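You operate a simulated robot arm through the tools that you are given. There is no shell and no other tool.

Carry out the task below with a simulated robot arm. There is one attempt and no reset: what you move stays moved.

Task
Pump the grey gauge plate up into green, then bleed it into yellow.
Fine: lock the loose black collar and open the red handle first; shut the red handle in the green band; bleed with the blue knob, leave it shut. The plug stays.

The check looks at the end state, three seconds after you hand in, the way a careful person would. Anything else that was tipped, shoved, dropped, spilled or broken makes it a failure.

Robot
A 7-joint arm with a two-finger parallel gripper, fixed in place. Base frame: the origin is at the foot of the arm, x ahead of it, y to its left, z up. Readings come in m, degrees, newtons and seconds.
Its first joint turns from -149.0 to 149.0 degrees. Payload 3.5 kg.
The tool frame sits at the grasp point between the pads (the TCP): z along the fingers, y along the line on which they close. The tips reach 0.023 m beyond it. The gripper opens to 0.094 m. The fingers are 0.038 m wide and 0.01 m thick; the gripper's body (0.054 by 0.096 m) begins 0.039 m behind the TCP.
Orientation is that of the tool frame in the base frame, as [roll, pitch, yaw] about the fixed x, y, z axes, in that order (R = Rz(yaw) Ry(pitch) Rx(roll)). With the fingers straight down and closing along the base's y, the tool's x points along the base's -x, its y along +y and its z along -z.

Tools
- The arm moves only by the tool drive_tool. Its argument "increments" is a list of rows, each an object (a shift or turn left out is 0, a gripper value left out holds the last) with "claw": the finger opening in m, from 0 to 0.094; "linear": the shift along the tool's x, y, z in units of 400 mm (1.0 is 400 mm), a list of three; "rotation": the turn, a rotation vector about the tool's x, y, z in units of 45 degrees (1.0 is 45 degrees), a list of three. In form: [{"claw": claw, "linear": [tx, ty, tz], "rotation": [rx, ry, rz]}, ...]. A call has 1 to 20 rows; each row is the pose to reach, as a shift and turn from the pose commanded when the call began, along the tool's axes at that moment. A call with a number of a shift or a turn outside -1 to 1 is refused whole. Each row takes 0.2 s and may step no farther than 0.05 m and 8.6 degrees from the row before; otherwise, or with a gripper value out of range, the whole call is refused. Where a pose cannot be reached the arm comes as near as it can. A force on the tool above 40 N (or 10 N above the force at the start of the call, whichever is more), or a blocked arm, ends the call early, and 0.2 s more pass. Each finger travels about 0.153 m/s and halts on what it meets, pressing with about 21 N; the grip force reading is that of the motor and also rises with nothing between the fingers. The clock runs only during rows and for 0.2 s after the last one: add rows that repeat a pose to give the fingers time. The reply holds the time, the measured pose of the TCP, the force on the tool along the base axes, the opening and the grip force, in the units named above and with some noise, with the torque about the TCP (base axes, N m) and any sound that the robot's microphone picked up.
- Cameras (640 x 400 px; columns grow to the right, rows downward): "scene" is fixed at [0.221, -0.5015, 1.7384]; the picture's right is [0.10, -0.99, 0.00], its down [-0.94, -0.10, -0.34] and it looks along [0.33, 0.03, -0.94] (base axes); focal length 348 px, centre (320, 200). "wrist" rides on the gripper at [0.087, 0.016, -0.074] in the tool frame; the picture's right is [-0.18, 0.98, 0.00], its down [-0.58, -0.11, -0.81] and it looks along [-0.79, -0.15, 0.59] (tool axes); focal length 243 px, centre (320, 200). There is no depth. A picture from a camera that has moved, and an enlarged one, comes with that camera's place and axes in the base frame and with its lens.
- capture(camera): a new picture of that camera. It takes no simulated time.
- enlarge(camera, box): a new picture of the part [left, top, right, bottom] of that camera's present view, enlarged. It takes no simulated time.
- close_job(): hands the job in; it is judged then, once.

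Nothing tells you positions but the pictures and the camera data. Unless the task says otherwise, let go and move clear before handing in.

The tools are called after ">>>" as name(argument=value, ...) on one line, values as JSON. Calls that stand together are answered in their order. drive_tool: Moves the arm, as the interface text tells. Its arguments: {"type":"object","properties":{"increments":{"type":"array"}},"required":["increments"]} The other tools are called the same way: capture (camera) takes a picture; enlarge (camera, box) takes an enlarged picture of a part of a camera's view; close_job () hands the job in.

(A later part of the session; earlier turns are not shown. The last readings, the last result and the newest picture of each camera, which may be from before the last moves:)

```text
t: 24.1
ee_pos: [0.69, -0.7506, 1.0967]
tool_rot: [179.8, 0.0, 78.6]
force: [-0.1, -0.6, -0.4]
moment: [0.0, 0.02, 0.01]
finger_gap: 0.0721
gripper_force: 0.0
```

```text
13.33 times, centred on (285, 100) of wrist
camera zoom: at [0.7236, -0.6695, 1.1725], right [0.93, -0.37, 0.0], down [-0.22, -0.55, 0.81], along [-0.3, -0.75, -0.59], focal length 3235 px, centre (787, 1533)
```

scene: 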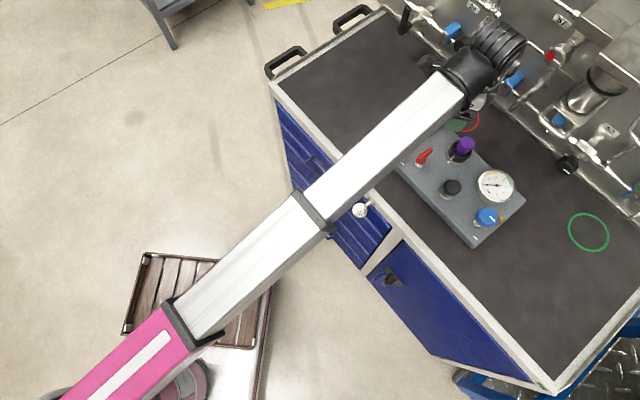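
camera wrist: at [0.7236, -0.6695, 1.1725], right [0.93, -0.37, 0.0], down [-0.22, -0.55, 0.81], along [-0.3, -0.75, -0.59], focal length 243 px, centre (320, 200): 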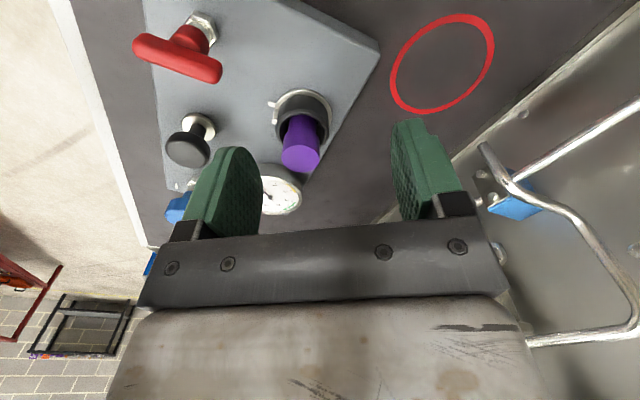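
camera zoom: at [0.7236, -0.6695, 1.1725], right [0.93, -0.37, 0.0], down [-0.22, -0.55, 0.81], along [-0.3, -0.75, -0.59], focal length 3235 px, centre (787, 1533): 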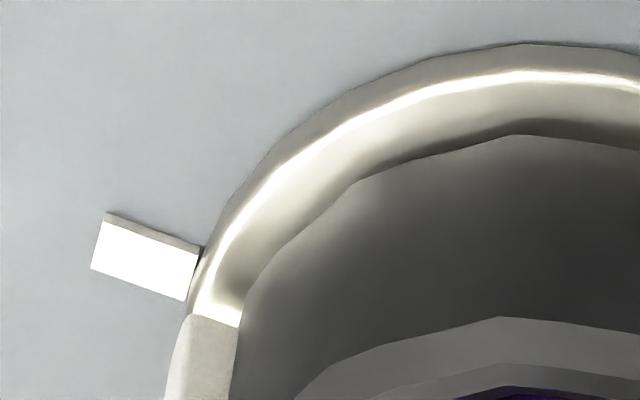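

The lug and tick are aligned to within about 2° and it met a stop, so I take the collar as locked. The red handle is a symmetric T-bar centred near (0.613, −0.704), top at z ≈ 1.012. I'll grip it squarely, going to yaw −45° above the hub.

>>> drive_tool(increments=[{"linear": [0.015, -0.04, 0], "rotation": [0, 0, 0.14]}, {"linear": [0.03, -0.08, 0], "rotation": [0, 0, 0.28]}, {"linear": [0.045, -0.12, 0], "rotation": [0, 0, 0.42]}, {"linear": [0.06, -0.16, 0], "rotation": [0, 0, 0.56]}, {"linear": [0.076, -0.212, 0], "rotation": [0, 0, 0.7]}, {"linear": [0.076, -0.212, 0], "rotation": [0, 0, 0.85]}, {"linear": [0.076, -0.212, 0], "rotation": [0, 0, 1.0]}])

>>> drive_tool(increments=[{"rotation": [0, 0, 0.15]}, {"rotation": [0, 0, 0.3]}, {"rotation": [0, 0, 0.45]}, {"rotation": [0, 0, 0.6]}, {"rotation": [0, 0, 0.75]}, {"rotation": [0, 0, 0.9]}, {"rotation": [0, 0, 1.0]}])

>>> drive_tool(increments=[{"rotation": [0, 0, 0.15]}, {"rotation": [0, 0, 0.3]}, {"rotation": [0, 0, 0.45]}, {"rotation": [0, 0, 0.6]}, {"rotation": [0, 0, 0.75]}])

>>> capture(camera="wrist")

>>> capture(camera="scene")

```text
t: 25.7
ee_pos: [0.6132, -0.7054, 1.0964]
tool_rot: [179.9, -0.3, 33.5]
force: [0.4, -0.3, -0.3]
moment: [0.01, 0.01, 0.01]
finger_gap: 0.0721
gripper_force: 0.1
```

```text
t: 27.3
ee_pos: [0.6129, -0.7064, 1.0966]
tool_rot: [-180.0, -0.2, -11.5]
force: [-0.3, 0.2, 0.1]
moment: [-0.02, 0.01, -0.02]
finger_gap: 0.0719
gripper_force: 0.1
```

```text
t: 28.5
ee_pos: [0.6137, -0.7055, 1.0974]
tool_rot: [-179.9, -0.2, -38.5]
force: [-0.1, -0.4, -0.4]
moment: [0.03, 0.01, -0.01]
finger_gap: 0.0721
gripper_force: 0.1
out of reach, approached as far as the arm can: row 5
```

```text
taken
camera wrist: at [0.6717, -0.7714, 1.1721], right [-0.76, -0.66, 0.0], down [-0.39, 0.45, 0.8], along [-0.53, 0.61, -0.59], focal length 243 px, centre (320, 200)
```

wrist: 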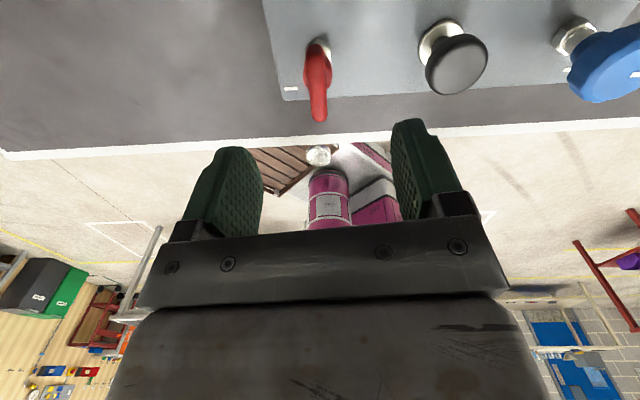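

```text
taken
```

scene: 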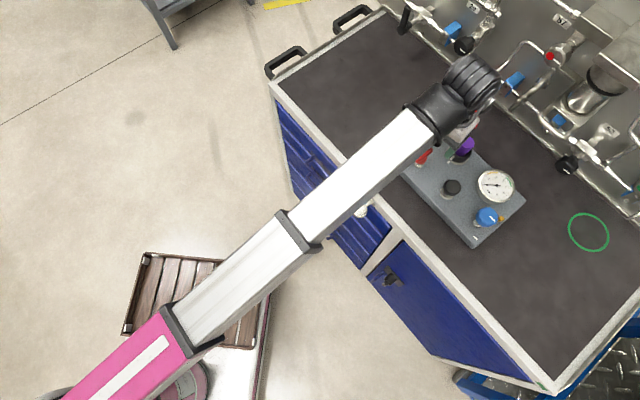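

The arm stops at yaw −38.5°, which is close enough to perpendicular. I'll measure the bar alignment.

>>> enlarge(camera="wrist", box=[250, 20, 390, 125])

```text
3.81 times, centred on (320, 72) of wrist
camera zoom: at [0.6717, -0.7714, 1.1721], right [-0.76, -0.66, 0.0], down [-0.39, 0.45, 0.8], along [-0.53, 0.61, -0.59], focal length 924 px, centre (320, 686)
```

zoom: 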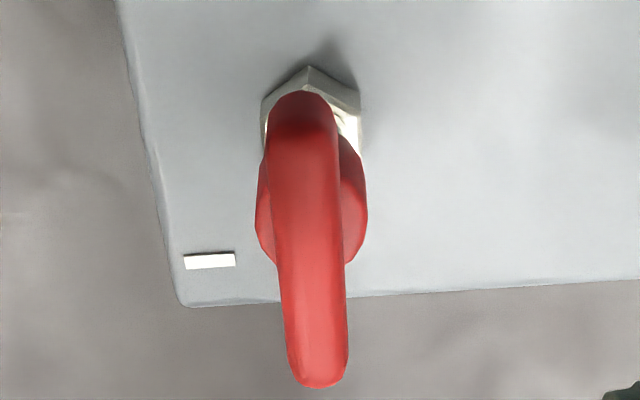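

The bar is centred under the TCP to within about 1 mm. Descending to grip only the bar, at TCP z ≈ 1.02.

>>> drive_tool(increments=[{"claw": 0.05, "linear": [0, -0.003, 0.06]}, {"linear": [0, -0.003, 0.12]}, {"linear": [0, -0.003, 0.17]}, {"linear": [0, -0.003, 0.195]}, {"linear": [0, -0.003, 0.195]}])

>>> drive_tool(increments=[{"claw": 0.03}, {"claw": 0.018}, {"claw": 0.01}, {"claw": 0.01}])

>>> capture(camera="wrist")

```text
t: 29.7
ee_pos: [0.6151, -0.7049, 1.0169]
tool_rot: [180.0, -0.2, -38.4]
force: [0.2, 0.0, 0.0]
moment: [0.01, -0.02, -0.01]
finger_gap: 0.0499
gripper_force: 0.0
```

```text
t: 30.7
ee_pos: [0.6141, -0.704, 1.0175]
tool_rot: [-179.8, -0.1, -38.3]
force: [5.4, 5.8, 0.4]
moment: [0.11, -0.14, 0.11]
finger_gap: 0.0205
gripper_force: 21.5
```

```text
taken
camera wrist: at [0.6728, -0.7695, 1.0924], right [-0.75, -0.66, 0.0], down [-0.39, 0.45, 0.81], along [-0.53, 0.61, -0.59], focal length 243 px, centre (320, 200)
```

wrist: 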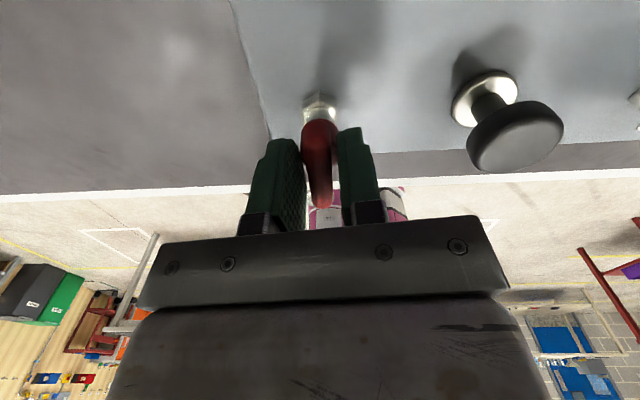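

The 20.5 mm gap may be the hub bulge rather than the bar. I'll reopen, rise 5 mm and close again to check.

>>> drive_tool(increments=[{"claw": 0.035}, {"claw": 0.035, "linear": [0, 0.0, -0.013]}, {"claw": 0.035, "linear": [0, 0.0, -0.013]}, {"claw": 0.012, "linear": [0, 0.0, -0.013]}, {"claw": 0.008, "linear": [0, 0.0, -0.013]}, {"claw": 0.008, "linear": [0, 0.0, -0.013]}])

>>> enlarge(camera="wrist", box=[250, 80, 390, 215])

```text
t: 32.1
ee_pos: [0.6139, -0.7035, 1.0239]
tool_rot: [-179.8, -0.3, -38.3]
force: [6.7, 8.3, 3.5]
moment: [0.08, 0.1, -0.01]
finger_gap: 0.0119
gripper_force: 20.5
```

```text
2.96 times, centred on (320, 148) of wrist
camera zoom: at [0.6727, -0.7694, 1.0988], right [-0.75, -0.66, 0.0], down [-0.39, 0.45, 0.8], along [-0.53, 0.61, -0.59], focal length 719 px, centre (320, 356)
```

zoom: 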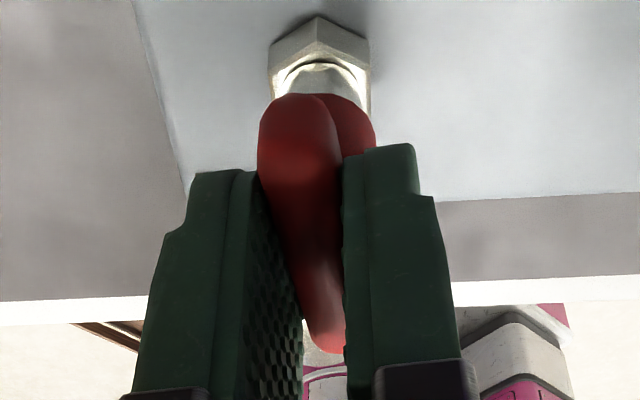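

Gripping the bar itself now (11.9 mm). I'll try counter-clockwise, the usual opening direction, in small steps.

>>> drive_tool(increments=[{"rotation": [0, 0, -0.1]}, {"rotation": [0, 0, -0.2]}, {"rotation": [0, 0, -0.3]}, {"rotation": [0, 0, -0.4]}, {"rotation": [0, 0, -0.4]}])

>>> enlarge(camera="wrist", box=[220, 60, 420, 215])

```text
t: 33.3
ee_pos: [0.6138, -0.7026, 1.023]
tool_rot: [180.0, 0.0, -20.3]
force: [4.3, 14.7, 0.0]
moment: [-0.02, -0.2, 0.06]
finger_gap: 0.0117
gripper_force: 21.1
```

```text
2.58 times, centred on (320, 138) of wrist
camera zoom: at [0.6906, -0.7483, 1.0987], right [-0.51, -0.86, 0.0], down [-0.51, 0.3, 0.81], along [-0.69, 0.41, -0.59], focal length 626 px, centre (320, 361)
```

zoom: 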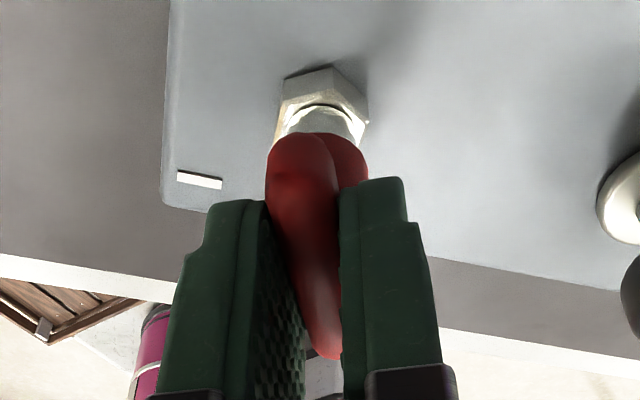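

It turns freely counter-clockwise. I'll ease off the small lateral offset and continue.

>>> drive_tool(increments=[{"linear": [0, -0.005, 0], "rotation": [0, 0, -0.1]}, {"linear": [0, -0.005, 0], "rotation": [0, 0, -0.2]}, {"linear": [0, -0.005, 0], "rotation": [0, 0, -0.3]}, {"linear": [0, -0.005, 0], "rotation": [0, 0, -0.4]}, {"linear": [0, -0.005, 0], "rotation": [0, 0, -0.5]}, {"linear": [0, -0.005, 0], "rotation": [0, 0, -0.6]}, {"linear": [0, -0.005, 0], "rotation": [0, 0, -0.7]}, {"linear": [0, -0.005, 0], "rotation": [0, 0, -0.8]}, {"linear": [0, -0.005, 0], "rotation": [0, 0, -0.9]}])

>>> enlarge(camera="wrist", box=[220, 60, 420, 215])

```text
t: 35.3
ee_pos: [0.6148, -0.7027, 1.0234]
tool_rot: [179.9, -0.2, 20.1]
force: [-11.0, -1.1, 0.7]
moment: [0.07, 0.16, -0.08]
finger_gap: 0.0119
gripper_force: 21.3
```

```text
2.58 times, centred on (320, 138) of wrist
camera zoom: at [0.7019, -0.6883, 1.0998], right [0.17, -0.99, 0.0], down [-0.59, -0.1, 0.8], along [-0.79, -0.13, -0.59], focal length 626 px, centre (320, 361)
```

zoom: 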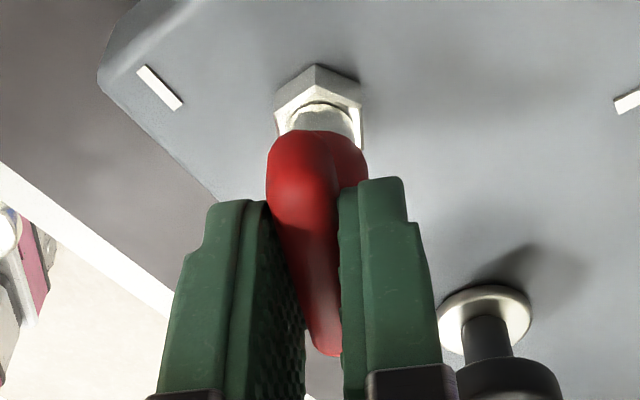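

>>> drive_tool(increments=[{"linear": [-0.003, -0.001, 0], "rotation": [0, 0, -0.1]}, {"linear": [-0.003, -0.001, 0], "rotation": [0, 0, -0.2]}, {"linear": [-0.003, -0.001, 0], "rotation": [0, 0, -0.3]}, {"linear": [-0.003, -0.001, 0], "rotation": [0, 0, -0.4]}, {"linear": [-0.003, -0.001, 0], "rotation": [0, 0, -0.48]}, {"linear": [-0.003, -0.001, 0], "rotation": [0, 0, -0.48]}])

>>> capture(camera="wrist")

>>> enlarge(camera="scene", box=[380, 110, 540, 260])

```text
t: 36.7
ee_pos: [0.6146, -0.7031, 1.0236]
tool_rot: [179.8, -0.2, 41.8]
force: [-1.3, -6.0, 0.5]
moment: [0.48, -0.35, 0.0]
finger_gap: 0.0118
gripper_force: 21.5
```

```text
taken
camera wrist: at [0.6903, -0.6572, 1.0999], right [0.52, -0.86, 0.0], down [-0.51, -0.31, 0.8], along [-0.69, -0.42, -0.59], focal length 243 px, centre (320, 200)
```

wrist: 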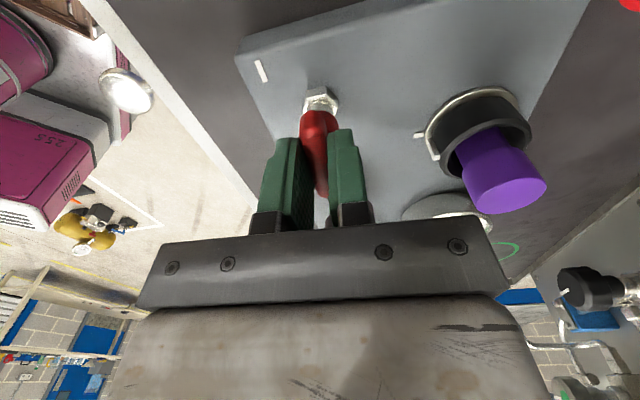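

```text
2.67 times, centred on (460, 185) of scene
camera zoom: at [0.221, -0.5015, 1.7384], right [0.1, -0.99, 0.0], down [-0.94, -0.1, -0.34], along [0.33, 0.03, -0.94], focal length 928 px, centre (-53, 240)
```

zoom: 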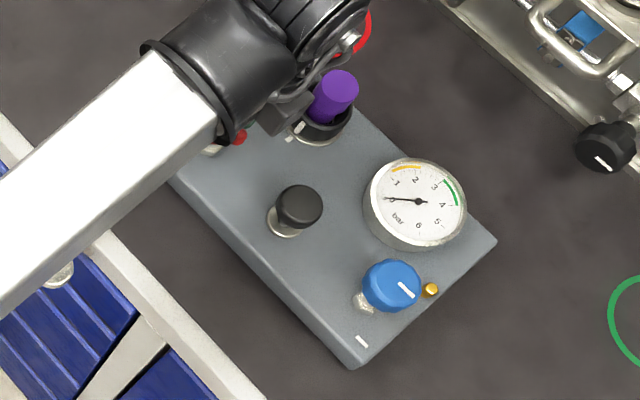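

No stop felt yet, so I'll add a few more degrees gently.

>>> drive_tool(increments=[{"rotation": [0, 0, -0.05]}, {"rotation": [0, 0, -0.1]}, {"rotation": [0, 0, -0.1]}])

```text
t: 37.5
ee_pos: [0.6135, -0.7026, 1.0231]
tool_rot: [179.8, -0.1, 46.2]
force: [7.0, -5.8, 1.4]
moment: [0.0, -0.03, -0.83]
finger_gap: 0.0126
gripper_force: 21.1
```

Torque rose to −0.83 N·m: that's the open stop. Releasing and rising to check.

>>> drive_tool(increments=[{"rotation": [0, 0, 0.04]}, {"rotation": [0, 0, 0.04], "claw": 0.03}, {"rotation": [0, 0, 0.04], "claw": 0.045}])

>>> drive_tool(increments=[{"linear": [0, 0, -0.08]}, {"linear": [0, 0, -0.18]}, {"linear": [0, 0, -0.18]}])

>>> capture(camera="wrist")

>>> enlarge(camera="wrist", box=[200, 0, 480, 200])

```text
t: 38.3
ee_pos: [0.6136, -0.7032, 1.0235]
tool_rot: [180.0, -0.1, 44.4]
force: [-0.1, -0.3, -0.4]
moment: [0.02, -0.01, 0.01]
finger_gap: 0.0451
gripper_force: 0.0
```

```text
t: 39.1
ee_pos: [0.6117, -0.7027, 1.0946]
tool_rot: [179.8, -0.2, 44.5]
force: [0.5, 0.2, 0.1]
moment: [0.01, -0.02, 0.01]
finger_gap: 0.0451
gripper_force: 0.1
```

```text
taken
camera wrist: at [0.6856, -0.6533, 1.1701], right [0.56, -0.83, 0.0], down [-0.49, -0.33, 0.8], along [-0.67, -0.45, -0.59], focal length 243 px, centre (320, 200)
```

wrist: 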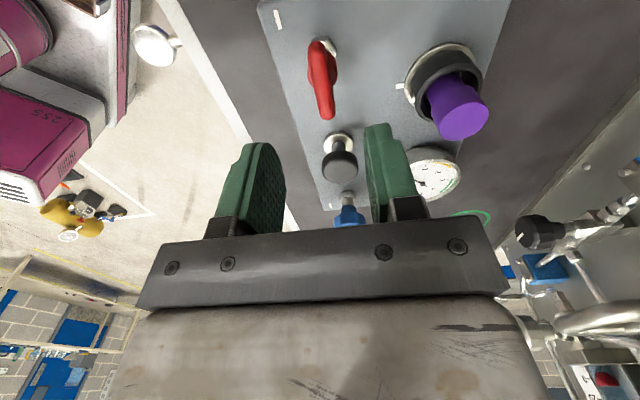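

```text
2.00 times, centred on (340, 100) of wrist
camera zoom: at [0.6856, -0.6533, 1.1701], right [0.56, -0.83, 0.0], down [-0.49, -0.33, 0.8], along [-0.67, -0.45, -0.59], focal length 485 px, centre (280, 400)
```

zoom: 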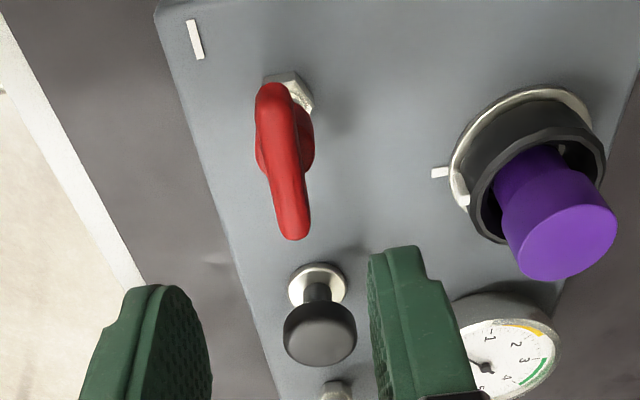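

The red handle is open, lying along the plate. Now I'll close the fingers and move above the pump knob at (0.546, −0.772).

>>> drive_tool(increments=[{"claw": 0.02, "linear": [-0.08, 0.003, 0]}, {"claw": 0.0, "linear": [-0.16, 0.006, 0]}, {"linear": [-0.2385, 0.0085, 0.0]}, {"linear": [-0.2385, 0.0085, 0.05]}, {"linear": [-0.2385, 0.0085, 0.1]}, {"linear": [-0.2385, 0.0085, 0.145]}, {"linear": [-0.2385, 0.0085, 0.145]}])

>>> capture(camera="wrist")

>>> capture(camera="scene")

```text
t: 40.7
ee_pos: [0.549, -0.7738, 1.0364]
tool_rot: [179.9, -0.1, 44.4]
force: [-0.4, 0.4, 0.1]
moment: [0.0, -0.01, 0.03]
finger_gap: 0.0
gripper_force: 20.6
```

```text
taken
camera wrist: at [0.622, -0.7228, 1.112], right [0.56, -0.83, 0.0], down [-0.49, -0.33, 0.8], along [-0.67, -0.45, -0.59], focal length 243 px, centre (320, 200)
```

wrist: 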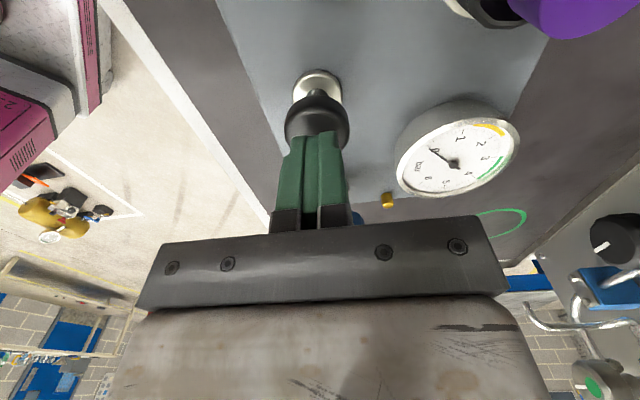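

```text
taken
```

scene: 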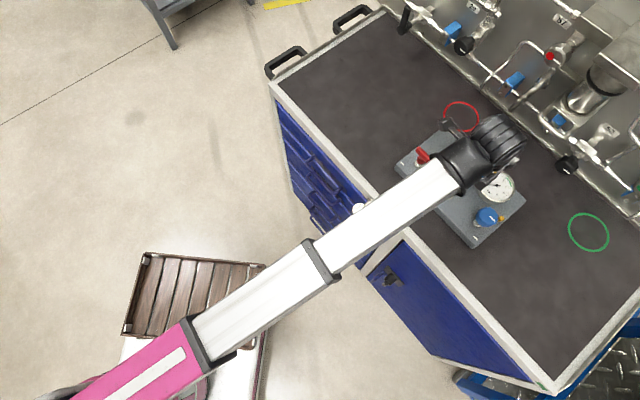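

The gauge is visible from both cameras and the fingers are above the knob. First press, watching the force.

>>> drive_tool(increments=[{"linear": [0, 0, 0.03]}, {"linear": [0, 0, 0.05]}, {"linear": [0, 0, 0.065]}, {"linear": [0, 0, 0.08]}, {"linear": [0, 0, 0.095]}, {"linear": [0, 0, 0.095]}])

>>> enlarge(camera="scene", box=[420, 140, 540, 240])

>>> capture(camera="wrist")

```text
t: 42.0
ee_pos: [0.5483, -0.771, 1.0046]
tool_rot: [179.6, -0.1, 44.5]
force: [-2.1, 4.6, 16.8]
moment: [0.1, 0.1, -0.05]
finger_gap: 0.0002
gripper_force: 21.2
heard: click
stopped in row 6: the force on the tool passed its limit at 44 N (the readings are from after the stop); the commanded pose is now the measured one
```

```text
4.00 times, centred on (480, 190) of scene
camera zoom: at [0.221, -0.5015, 1.7384], right [0.1, -0.99, 0.0], down [-0.94, -0.1, -0.34], along [0.33, 0.03, -0.94], focal length 1392 px, centre (-320, 240)
```

zoom: 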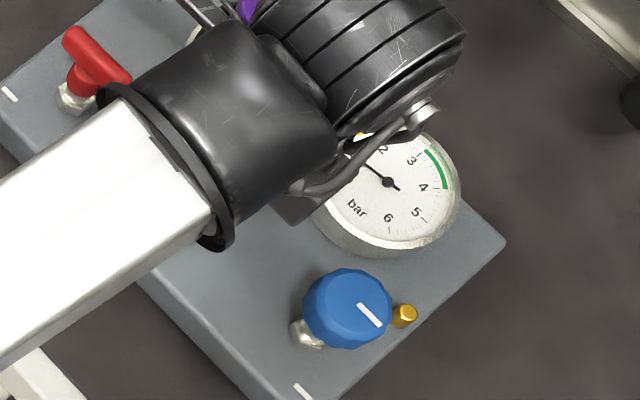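

```text
taken
camera wrist: at [0.6215, -0.7223, 1.0801], right [0.56, -0.83, 0.0], down [-0.5, -0.33, 0.8], along [-0.67, -0.45, -0.59], focal length 243 px, centre (320, 200)
```

wrist: 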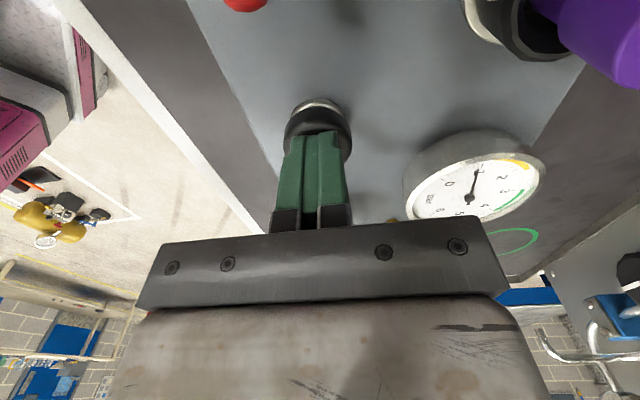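

A click was heard and the gauge rose to roughly 1. I'll rise to let the knob return, then read the gauge.

>>> drive_tool(increments=[{"linear": [0, 0, -0.04]}, {"linear": [0, 0, -0.08]}, {"linear": [0, 0, -0.08]}])

>>> enlarge(camera="wrist", box=[270, 60, 550, 235])

```text
t: 42.8
ee_pos: [0.5495, -0.7739, 1.0345]
tool_rot: [179.7, -0.1, 44.3]
force: [0.4, -0.6, -0.6]
moment: [-0.05, 0.01, -0.02]
finger_gap: 0.0001
gripper_force: 20.4
```

```text
2.29 times, centred on (410, 148) of wrist
camera zoom: at [0.6222, -0.724, 1.1103], right [0.56, -0.83, 0.0], down [-0.5, -0.33, 0.8], along [-0.67, -0.45, -0.59], focal length 555 px, centre (114, 320)
```

zoom: 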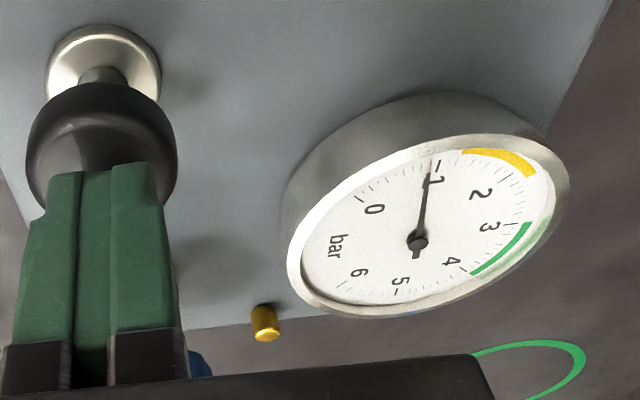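

About 0.95 bar per stroke, so four strokes should land in green. Second stroke.

>>> drive_tool(increments=[{"linear": [0, 0, 0.04]}, {"linear": [0, 0, 0.06]}, {"linear": [0, 0, 0.076]}, {"linear": [0, 0, 0.076]}, {"linear": [0, 0, 0.04]}, {"linear": [0, 0, 0.0]}, {"linear": [0, 0, 0.0]}])

>>> enlarge(camera="wrist", box=[270, 60, 550, 235])

```text
t: 44.4
ee_pos: [0.5487, -0.7721, 1.0334]
tool_rot: [179.7, -0.2, 44.4]
force: [0.5, 0.5, -0.7]
moment: [-0.01, 0.01, 0.0]
finger_gap: 0.0001
gripper_force: 20.8
heard: click
```

```text
2.29 times, centred on (410, 148) of wrist
camera zoom: at [0.6218, -0.7227, 1.1095], right [0.56, -0.83, 0.0], down [-0.5, -0.33, 0.8], along [-0.67, -0.45, -0.59], focal length 555 px, centre (114, 320)
```

zoom: 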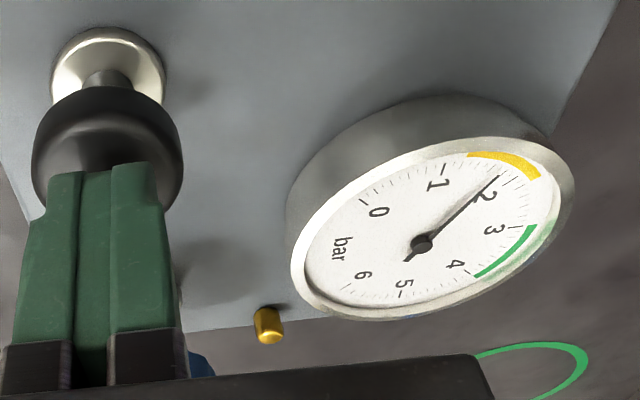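

Now about 1.8 bar. Third stroke.

>>> drive_tool(increments=[{"linear": [0, 0, 0.04]}, {"linear": [0, 0, 0.06]}, {"linear": [0, 0, 0.074]}, {"linear": [0, 0, 0.074]}, {"linear": [0, 0, 0.04]}, {"linear": [0, 0, 0.0]}, {"linear": [0, 0, 0.0]}])

>>> enlarge(camera="wrist", box=[270, 60, 550, 235])

```text
t: 46.0
ee_pos: [0.5494, -0.7741, 1.0349]
tool_rot: [179.7, 0.0, 44.4]
force: [0.3, -0.3, 0.5]
moment: [-0.01, 0.02, -0.03]
finger_gap: 0.0001
gripper_force: 21.3
heard: click
```

```text
2.29 times, centred on (410, 148) of wrist
camera zoom: at [0.6226, -0.7231, 1.1109], right [0.56, -0.83, 0.0], down [-0.5, -0.33, 0.8], along [-0.67, -0.45, -0.59], focal length 555 px, centre (114, 320)
```

zoom: 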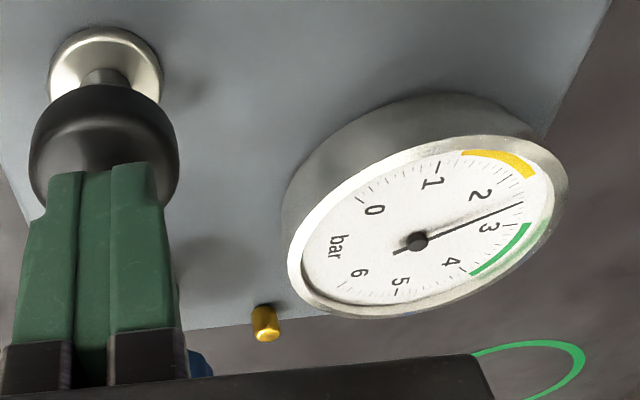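

Roughly 2.7 bar now. Fourth stroke.

>>> drive_tool(increments=[{"linear": [0, 0, 0.04]}, {"linear": [0, 0, 0.06]}, {"linear": [0, 0, 0.076]}, {"linear": [0, 0, 0.076]}, {"linear": [0, 0, 0.04]}, {"linear": [0, 0, 0.0]}, {"linear": [0, 0, 0.0]}])

>>> enlarge(camera="wrist", box=[270, 60, 550, 235])

>>> enlarge(camera="scene", box=[460, 160, 530, 204])

```text
t: 47.6
ee_pos: [0.5491, -0.7719, 1.0342]
tool_rot: [179.8, -0.1, 44.4]
force: [0.5, -0.2, -0.7]
moment: [0.03, 0.0, -0.04]
finger_gap: 0.0
gripper_force: 20.8
heard: click
```

```text
2.29 times, centred on (410, 148) of wrist
camera zoom: at [0.6215, -0.7234, 1.1103], right [0.56, -0.83, 0.0], down [-0.5, -0.33, 0.8], along [-0.67, -0.45, -0.59], focal length 555 px, centre (114, 320)
```

zoom: 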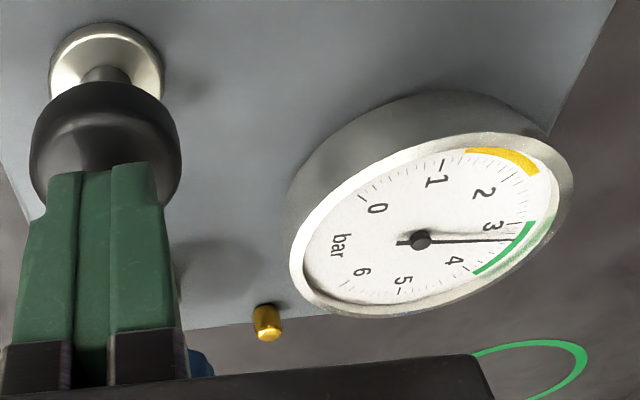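

```text
9.09 times, centred on (495, 182) of scene
camera zoom: at [0.221, -0.5015, 1.7384], right [0.1, -0.99, 0.0], down [-0.94, -0.1, -0.34], along [0.33, 0.03, -0.94], focal length 3163 px, centre (-1271, 364)
```

zoom: 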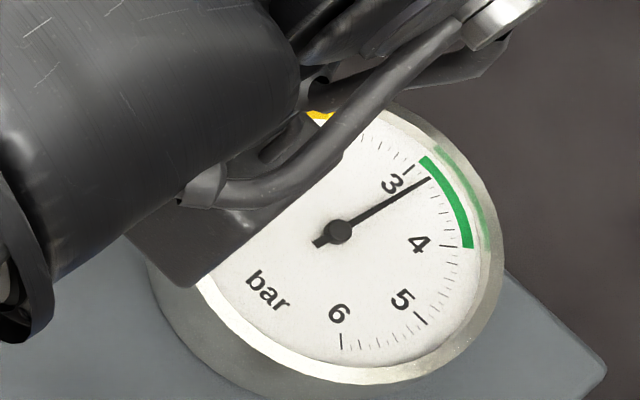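

About 3.3 bar, inside green but near its low end. I'll wait a moment to see whether it leaks.

>>> drive_tool(increments=[{"linear": [0, 0, 0]}, {"linear": [0, 0, 0]}, {"linear": [0, 0, 0]}, {"linear": [0, 0, 0]}, {"linear": [0, 0, 0]}, {"linear": [0, 0, 0]}, {"linear": [0, 0, 0]}, {"linear": [0, 0, 0]}, {"linear": [0, 0, 0]}, {"linear": [0, 0, 0]}])

>>> enlarge(camera="scene", box=[460, 160, 530, 204])

```text
t: 49.8
ee_pos: [0.5479, -0.7743, 1.0355]
tool_rot: [179.7, -0.1, 44.4]
force: [-0.3, 0.5, 0.1]
moment: [-0.03, -0.01, -0.01]
finger_gap: 0.0
gripper_force: 21.3
```

```text
9.09 times, centred on (495, 182) of scene
camera zoom: at [0.221, -0.5015, 1.7384], right [0.1, -0.99, 0.0], down [-0.94, -0.1, -0.34], along [0.33, 0.03, -0.94], focal length 3163 px, centre (-1271, 364)
```

zoom: 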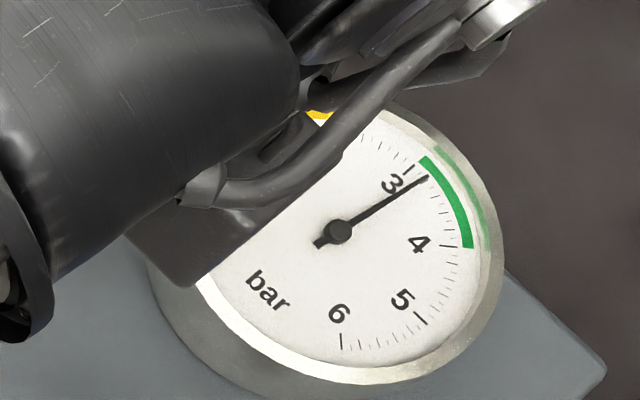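

It drops only very slightly. To gain some margin I'll try a partial stroke.

>>> drive_tool(increments=[{"linear": [0, 0, 0.035]}, {"linear": [0, 0, 0.05]}, {"linear": [0, 0, 0.06]}, {"linear": [0, 0, 0.06]}])

>>> enlarge(camera="scene", box=[460, 160, 530, 204])

```text
t: 50.8
ee_pos: [0.5477, -0.7735, 1.0107]
tool_rot: [179.6, -0.1, 44.4]
force: [-0.2, 0.6, 5.0]
moment: [0.02, 0.04, -0.05]
finger_gap: 0.0001
gripper_force: 21.3
heard: click
```

```text
9.09 times, centred on (495, 182) of scene
camera zoom: at [0.221, -0.5015, 1.7384], right [0.1, -0.99, 0.0], down [-0.94, -0.1, -0.34], along [0.33, 0.03, -0.94], focal length 3163 px, centre (-1271, 364)
```

zoom: 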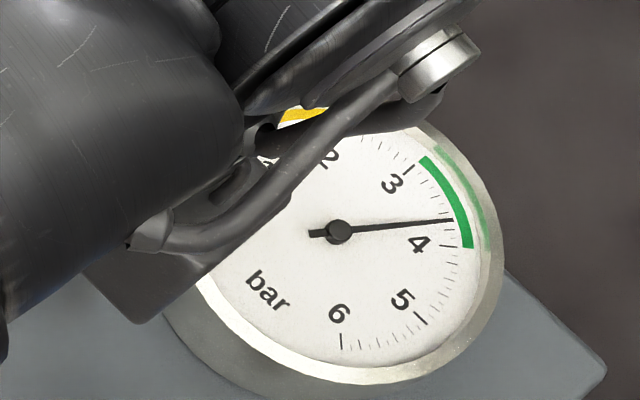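

Now about 3.7 bar, well inside green. I'll go back to the red handle promptly.

>>> drive_tool(increments=[{"linear": [0, 0, -0.05]}, {"claw": 0.03, "linear": [0.0, 0, -0.12]}, {"claw": 0.045, "linear": [0.08, -0.003, -0.17]}, {"linear": [0.16, -0.006, -0.17]}, {"linear": [0.237, -0.0085, -0.17]}, {"linear": [0.237, -0.0085, -0.17]}])

>>> capture(camera="wrist")

>>> enlarge(camera="scene", box=[460, 160, 530, 204])

>>> enlarge(camera="wrist", box=[250, 20, 390, 125])

```text
t: 52.2
ee_pos: [0.612, -0.7044, 1.0793]
tool_rot: [179.7, -0.1, 44.5]
force: [0.0, 0.7, 0.7]
moment: [-0.01, 0.02, 0.01]
finger_gap: 0.045
gripper_force: 0.1
```

```text
taken
camera wrist: at [0.6863, -0.6533, 1.1553], right [0.56, -0.83, 0.0], down [-0.5, -0.33, 0.8], along [-0.67, -0.45, -0.59], focal length 243 px, centre (320, 200)
```

wrist: 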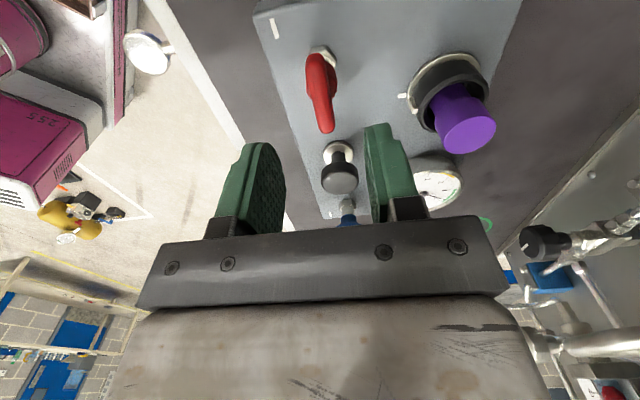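

```text
9.09 times, centred on (495, 182) of scene
camera zoom: at [0.221, -0.5015, 1.7384], right [0.1, -0.99, 0.0], down [-0.94, -0.1, -0.34], along [0.33, 0.03, -0.94], focal length 3163 px, centre (-1271, 364)
```

zoom: 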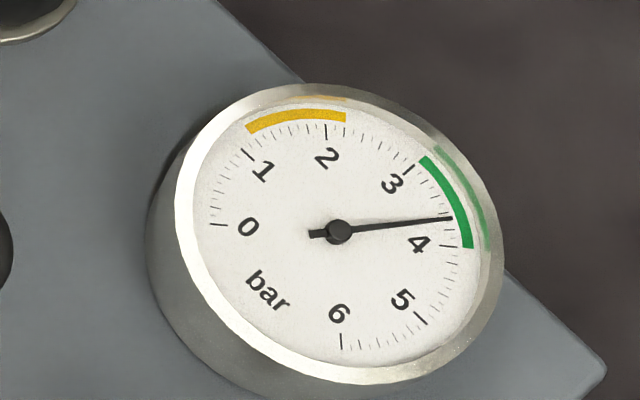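

```text
3.81 times, centred on (320, 72) of wrist
camera zoom: at [0.6863, -0.6533, 1.1553], right [0.56, -0.83, 0.0], down [-0.5, -0.33, 0.8], along [-0.67, -0.45, -0.59], focal length 924 px, centre (320, 686)
```

zoom: 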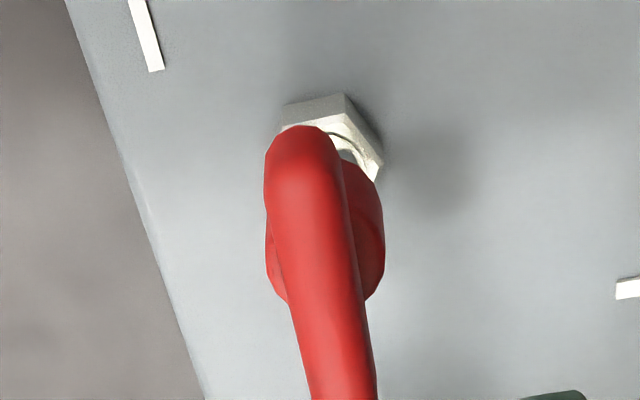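

Gauge holds near 3.75. Descending to grip the handle again.

>>> drive_tool(increments=[{"linear": [0.005, 0, 0.05]}, {"linear": [0.005, 0, 0.1]}, {"linear": [0.005, 0, 0.14]}, {"linear": [0.005, 0, 0.14]}, {"claw": 0.02, "linear": [0.005, 0, 0.14]}, {"claw": 0.008, "linear": [0.005, 0, 0.14]}, {"claw": 0.008, "linear": [0.005, 0, 0.14]}])

```text
t: 53.8
ee_pos: [0.6147, -0.7014, 1.0234]
tool_rot: [179.6, -0.2, 44.4]
force: [10.1, -10.6, 3.2]
moment: [0.0, 0.18, 0.1]
finger_gap: 0.0118
gripper_force: 20.5
```

Gripped. Turning clockwise with a small centring correction.

>>> drive_tool(increments=[{"linear": [0, 0.005, 0]}, {"linear": [0, 0.005, 0], "rotation": [0, 0, 0.1]}, {"linear": [0, 0.005, 0], "rotation": [0, 0, 0.2]}, {"linear": [0, 0.005, 0], "rotation": [0, 0, 0.3]}, {"linear": [0, 0.005, 0], "rotation": [0, 0, 0.42]}, {"linear": [0, 0.005, 0], "rotation": [0, 0, 0.54]}, {"linear": [0, 0.005, 0], "rotation": [0, 0, 0.66]}, {"linear": [0, 0.005, 0], "rotation": [0, 0, 0.78]}, {"linear": [0, 0.005, 0], "rotation": [0, 0, 0.9]}])

```text
t: 55.8
ee_pos: [0.6157, -0.7046, 1.0232]
tool_rot: [179.8, -0.3, 3.8]
force: [-4.5, 2.2, 14.0]
moment: [0.29, 0.01, 0.04]
finger_gap: 0.0118
gripper_force: 20.6
```

>>> drive_tool(increments=[{"linear": [-0.003, 0, -0.002], "rotation": [0, 0, 0.12]}, {"linear": [-0.003, 0, -0.002], "rotation": [0, 0, 0.24]}, {"linear": [-0.003, 0, -0.002], "rotation": [0, 0, 0.36]}, {"linear": [-0.003, 0, -0.002], "rotation": [0, 0, 0.48]}, {"linear": [-0.003, 0, -0.002], "rotation": [0, 0, 0.6]}, {"linear": [-0.003, 0, -0.002], "rotation": [0, 0, 0.72]}, {"linear": [-0.003, 0, -0.002], "rotation": [0, 0, 0.84]}, {"linear": [-0.003, 0, -0.002], "rotation": [0, 0, 0.93]}, {"linear": [-0.003, 0, -0.002], "rotation": [0, 0, 0.93]}])

>>> enlarge(camera="scene", box=[400, 120, 540, 220])

```text
t: 57.8
ee_pos: [0.6157, -0.7046, 1.0221]
tool_rot: [-180.0, -0.3, -38.0]
force: [11.1, -6.1, -1.4]
moment: [-0.24, -0.06, -0.1]
finger_gap: 0.0119
gripper_force: 21.0
```

```text
4.00 times, centred on (470, 170) of scene
camera zoom: at [0.221, -0.5015, 1.7384], right [0.1, -0.99, 0.0], down [-0.94, -0.1, -0.34], along [0.33, 0.03, -0.94], focal length 1392 px, centre (-280, 320)
```

zoom: 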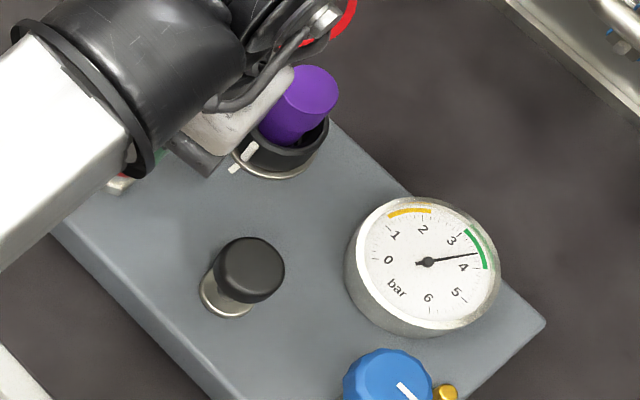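

The arm's turn limit is close, with about 8° left to the shut stop. I'll release, then push the bar's far end the rest of the way with the closed fingertips.

>>> drive_tool(increments=[{"claw": 0.03}, {"claw": 0.045}, {"claw": 0.045, "linear": [0, 0, -0.06]}, {"linear": [0, 0, -0.15]}, {"linear": [0, 0, -0.15]}])

>>> enlarge(camera="wrist", box=[250, 20, 390, 125])

```text
t: 59.0
ee_pos: [0.6129, -0.705, 1.0834]
tool_rot: [-179.9, -0.3, -38.0]
force: [-0.5, -0.2, 0.8]
moment: [-0.01, 0.0, 0.0]
finger_gap: 0.0452
gripper_force: 0.1
```

```text
3.81 times, centred on (320, 72) of wrist
camera zoom: at [0.672, -0.7695, 1.1601], right [-0.75, -0.66, 0.0], down [-0.4, 0.44, 0.8], along [-0.53, 0.6, -0.6], focal length 924 px, centre (320, 686)
```

zoom: 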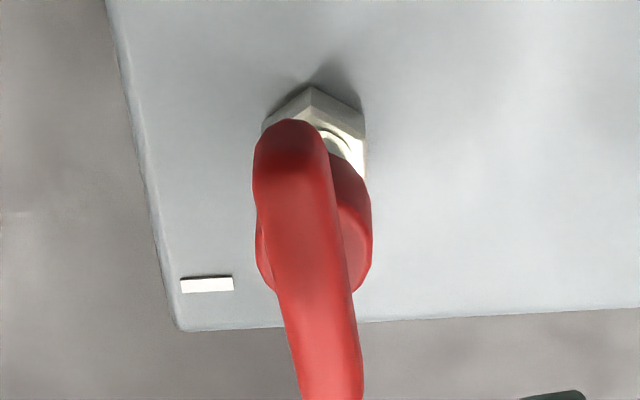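

Confirmed: the near end must move right in this view (tool +y). Positioning the closed fingers beside the bar's wall end.

>>> drive_tool(increments=[{"claw": 0.02, "linear": [0.04, -0.03, 0]}, {"claw": 0.0, "linear": [0.0875, -0.065, 0]}, {"linear": [0.0875, -0.065, 0.0]}, {"linear": [0.0875, -0.065, 0.06]}, {"linear": [0.0875, -0.065, 0.12]}, {"linear": [0.0875, -0.065, 0.15]}, {"linear": [0.0875, -0.065, 0.15]}])

>>> capture(camera="wrist")

```text
t: 60.6
ee_pos: [0.6556, -0.7092, 1.0225]
tool_rot: [-180.0, -0.3, -37.2]
force: [-0.4, 0.6, -0.1]
moment: [0.0, -0.01, -0.04]
finger_gap: 0.0
gripper_force: 21.3
out of reach, approached as far as the arm can: row 2, 3, 4, 5, 6, 7
```

```text
taken
camera wrist: at [0.7147, -0.7736, 1.0994], right [-0.74, -0.67, 0.0], down [-0.4, 0.44, 0.8], along [-0.54, 0.6, -0.6], focal length 243 px, centre (320, 200)
```

wrist: 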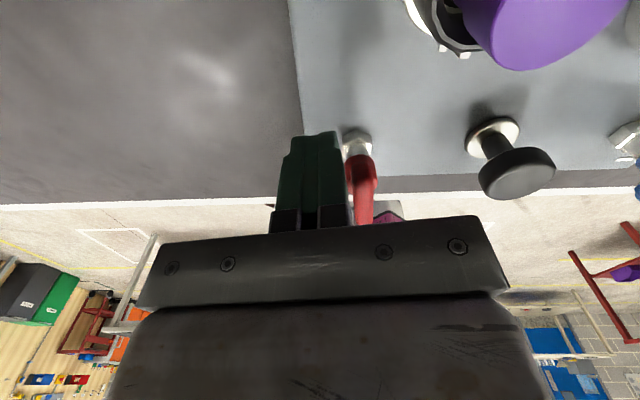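

>>> drive_tool(increments=[{"linear": [0, 0.006, 0]}, {"linear": [0, 0.012, 0]}, {"linear": [0, 0.017, 0]}, {"linear": [0, 0.021, 0]}, {"linear": [0, 0.021, 0]}])

>>> enlarge(camera="wrist", box=[260, 110, 420, 230])

```text
t: 61.8
ee_pos: [0.6508, -0.7154, 1.0236]
tool_rot: [-179.9, -0.3, -37.6]
force: [16.5, 6.9, -1.5]
moment: [0.04, -0.12, -0.2]
finger_gap: 0.0001
gripper_force: 20.6
```

```text
3.33 times, centred on (340, 170) of wrist
camera zoom: at [0.7096, -0.7804, 1.0996], right [-0.75, -0.67, 0.0], down [-0.4, 0.44, 0.8], along [-0.53, 0.6, -0.6], focal length 809 px, centre (253, 300)
```

zoom: 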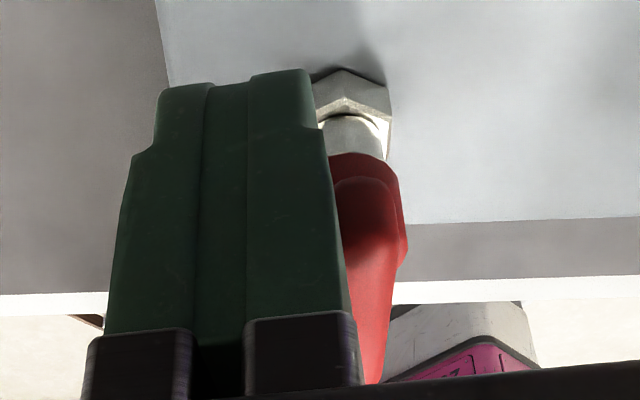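

15 N of resistance at about the expected shut angle. A touch more to confirm the stop.

>>> drive_tool(increments=[{"linear": [0, 0.004, 0]}, {"linear": [0, 0.008, 0]}, {"linear": [0, 0.008, 0]}])

```text
t: 62.7
ee_pos: [0.6512, -0.7153, 1.0233]
tool_rot: [-179.4, -0.3, -37.7]
force: [14.5, 13.9, 1.6]
moment: [0.08, -0.08, -0.31]
finger_gap: 0.0
gripper_force: 20.9
stopped in row 3: the force on the tool passed its limit at 41 N (the readings are from after the stop); the commanded pose is now the measured one
```

The bar doesn't move any further, so it's at the shut stop. I'll back off and look.

>>> drive_tool(increments=[{"linear": [0, -0.015, 0]}, {"linear": [0, -0.03, 0]}, {"linear": [0, -0.03, -0.08]}, {"linear": [-0.05, -0.0, -0.18]}, {"linear": [-0.1, 0.04, -0.18]}, {"linear": [-0.1, 0.04, -0.18]}])

>>> capture(camera="wrist")

>>> enlarge(camera="wrist", box=[220, 0, 420, 150])

>>> enlarge(camera="scene", box=[400, 120, 540, 220])

```text
t: 64.1
ee_pos: [0.607, -0.7059, 1.0942]
tool_rot: [-179.5, -0.3, -37.8]
force: [0.3, -0.8, 0.9]
moment: [-0.03, -0.04, -0.02]
finger_gap: 0.0
gripper_force: 21.0
```

```text
taken
camera wrist: at [0.6652, -0.7706, 1.1706], right [-0.75, -0.66, -0.01], down [-0.4, 0.44, 0.8], along [-0.53, 0.6, -0.59], focal length 243 px, centre (320, 200)
```

wrist: 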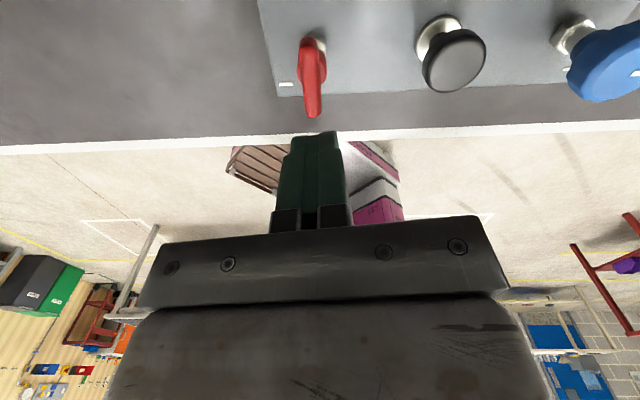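

```text
2.67 times, centred on (320, 75) of wrist
camera zoom: at [0.6652, -0.7706, 1.1706], right [-0.75, -0.66, -0.01], down [-0.4, 0.44, 0.8], along [-0.53, 0.6, -0.59], focal length 647 px, centre (320, 533)
```

zoom: 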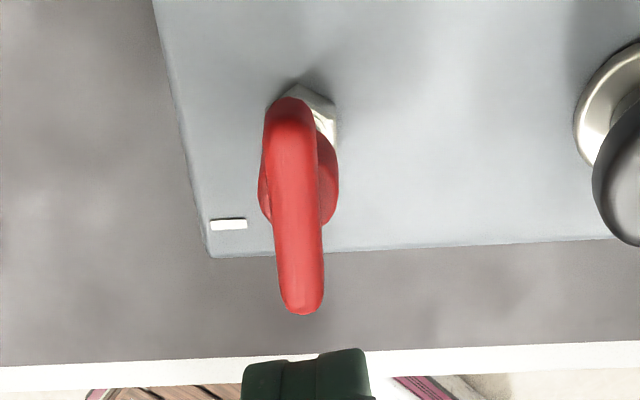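

```text
4.00 times, centred on (470, 170) of scene
camera zoom: at [0.221, -0.5015, 1.7384], right [0.1, -0.99, 0.0], down [-0.94, -0.1, -0.34], along [0.33, 0.03, -0.94], focal length 1392 px, centre (-280, 320)
```

zoom: 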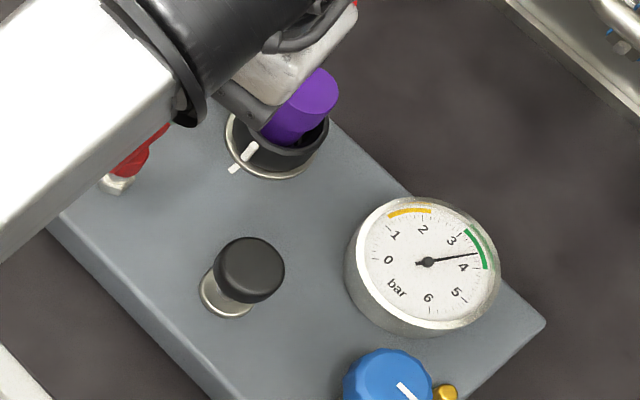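

The handle is shut again at its original angle and the gauge holds at about 3.7 bar in green. Next I'll move to the blue knob and turn back to mid-range yaw for a good look.

>>> drive_tool(increments=[{"linear": [0, 0.08, 0], "rotation": [0, 0, -0.14]}, {"linear": [-0.01, 0.16, 0], "rotation": [0, 0, -0.28]}, {"linear": [-0.015, 0.24, 0], "rotation": [0, 0, -0.42]}, {"linear": [-0.021, 0.32, 0], "rotation": [0, 0, -0.56]}, {"linear": [-0.021, 0.409, 0], "rotation": [0, 0, -0.7]}, {"linear": [-0.021, 0.409, 0], "rotation": [0, 0, -0.85]}, {"linear": [-0.021, 0.409, 0], "rotation": [0, 0, -1.0]}])

>>> drive_tool(increments=[{"rotation": [0, 0, -0.15]}, {"rotation": [0, 0, -0.3]}, {"rotation": [0, 0, -0.45]}, {"rotation": [0, 0, -0.6]}, {"rotation": [0, 0, -0.75], "claw": 0.08}, {"rotation": [0, 0, -0.85], "claw": 0.08}])

>>> capture(camera="wrist")

>>> capture(camera="scene")

```text
t: 65.7
ee_pos: [0.4987, -0.8308, 1.0934]
tool_rot: [-180.0, -0.6, 7.4]
force: [0.3, 0.3, -0.8]
moment: [-0.04, -0.01, -0.01]
finger_gap: 0.0
gripper_force: 20.8
```

```text
t: 67.1
ee_pos: [0.5006, -0.8294, 1.0934]
tool_rot: [179.6, -0.5, 45.6]
force: [-0.1, -0.2, 0.2]
moment: [0.0, 0.0, -0.05]
finger_gap: 0.0799
gripper_force: 0.0
```

```text
taken
camera wrist: at [0.5722, -0.7787, 1.17], right [0.57, -0.82, 0.0], down [-0.49, -0.34, 0.8], along [-0.65, -0.46, -0.6], focal length 243 px, centre (320, 200)
```

wrist: 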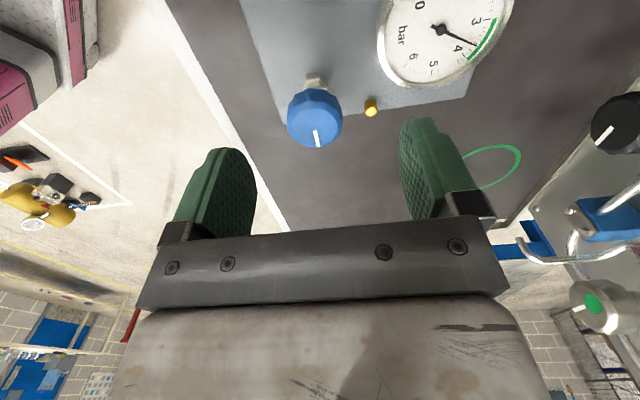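

```text
taken
```

scene: 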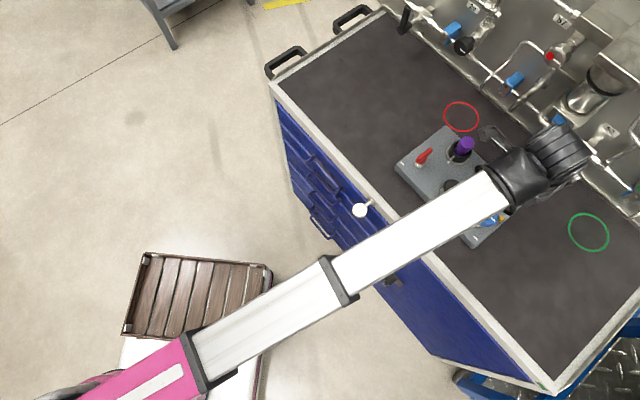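

Zooming on the blue knob and gauge for exact positions.

>>> enlarge(camera="wrist", box=[260, 60, 400, 165])

>>> enlarge(camera="wrist", box=[360, 0, 540, 100])

```text
3.81 times, centred on (330, 112) of wrist
camera zoom: at [0.5722, -0.7787, 1.17], right [0.57, -0.82, 0.0], down [-0.49, -0.34, 0.8], along [-0.65, -0.46, -0.6], focal length 924 px, centre (282, 533)
```

zoom: 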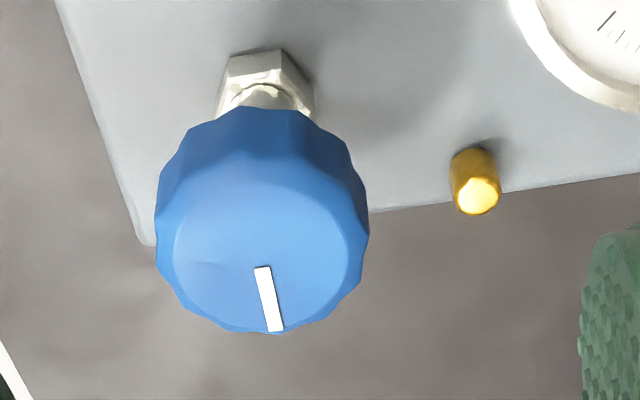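

```text
3.56 times, centred on (450, 50) of wrist
camera zoom: at [0.5722, -0.7787, 1.17], right [0.57, -0.82, 0.0], down [-0.49, -0.34, 0.8], along [-0.65, -0.46, -0.6], focal length 863 px, centre (-142, 733)
```

zoom: 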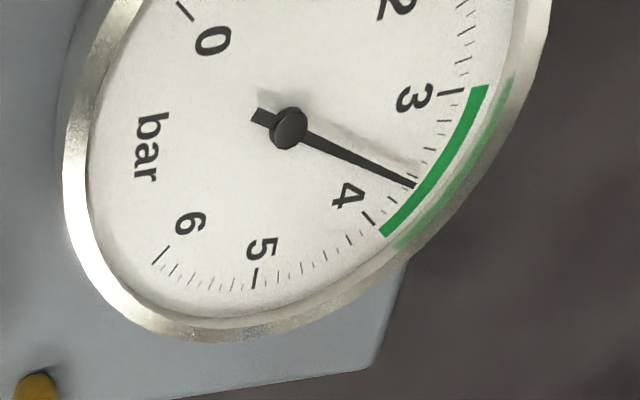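

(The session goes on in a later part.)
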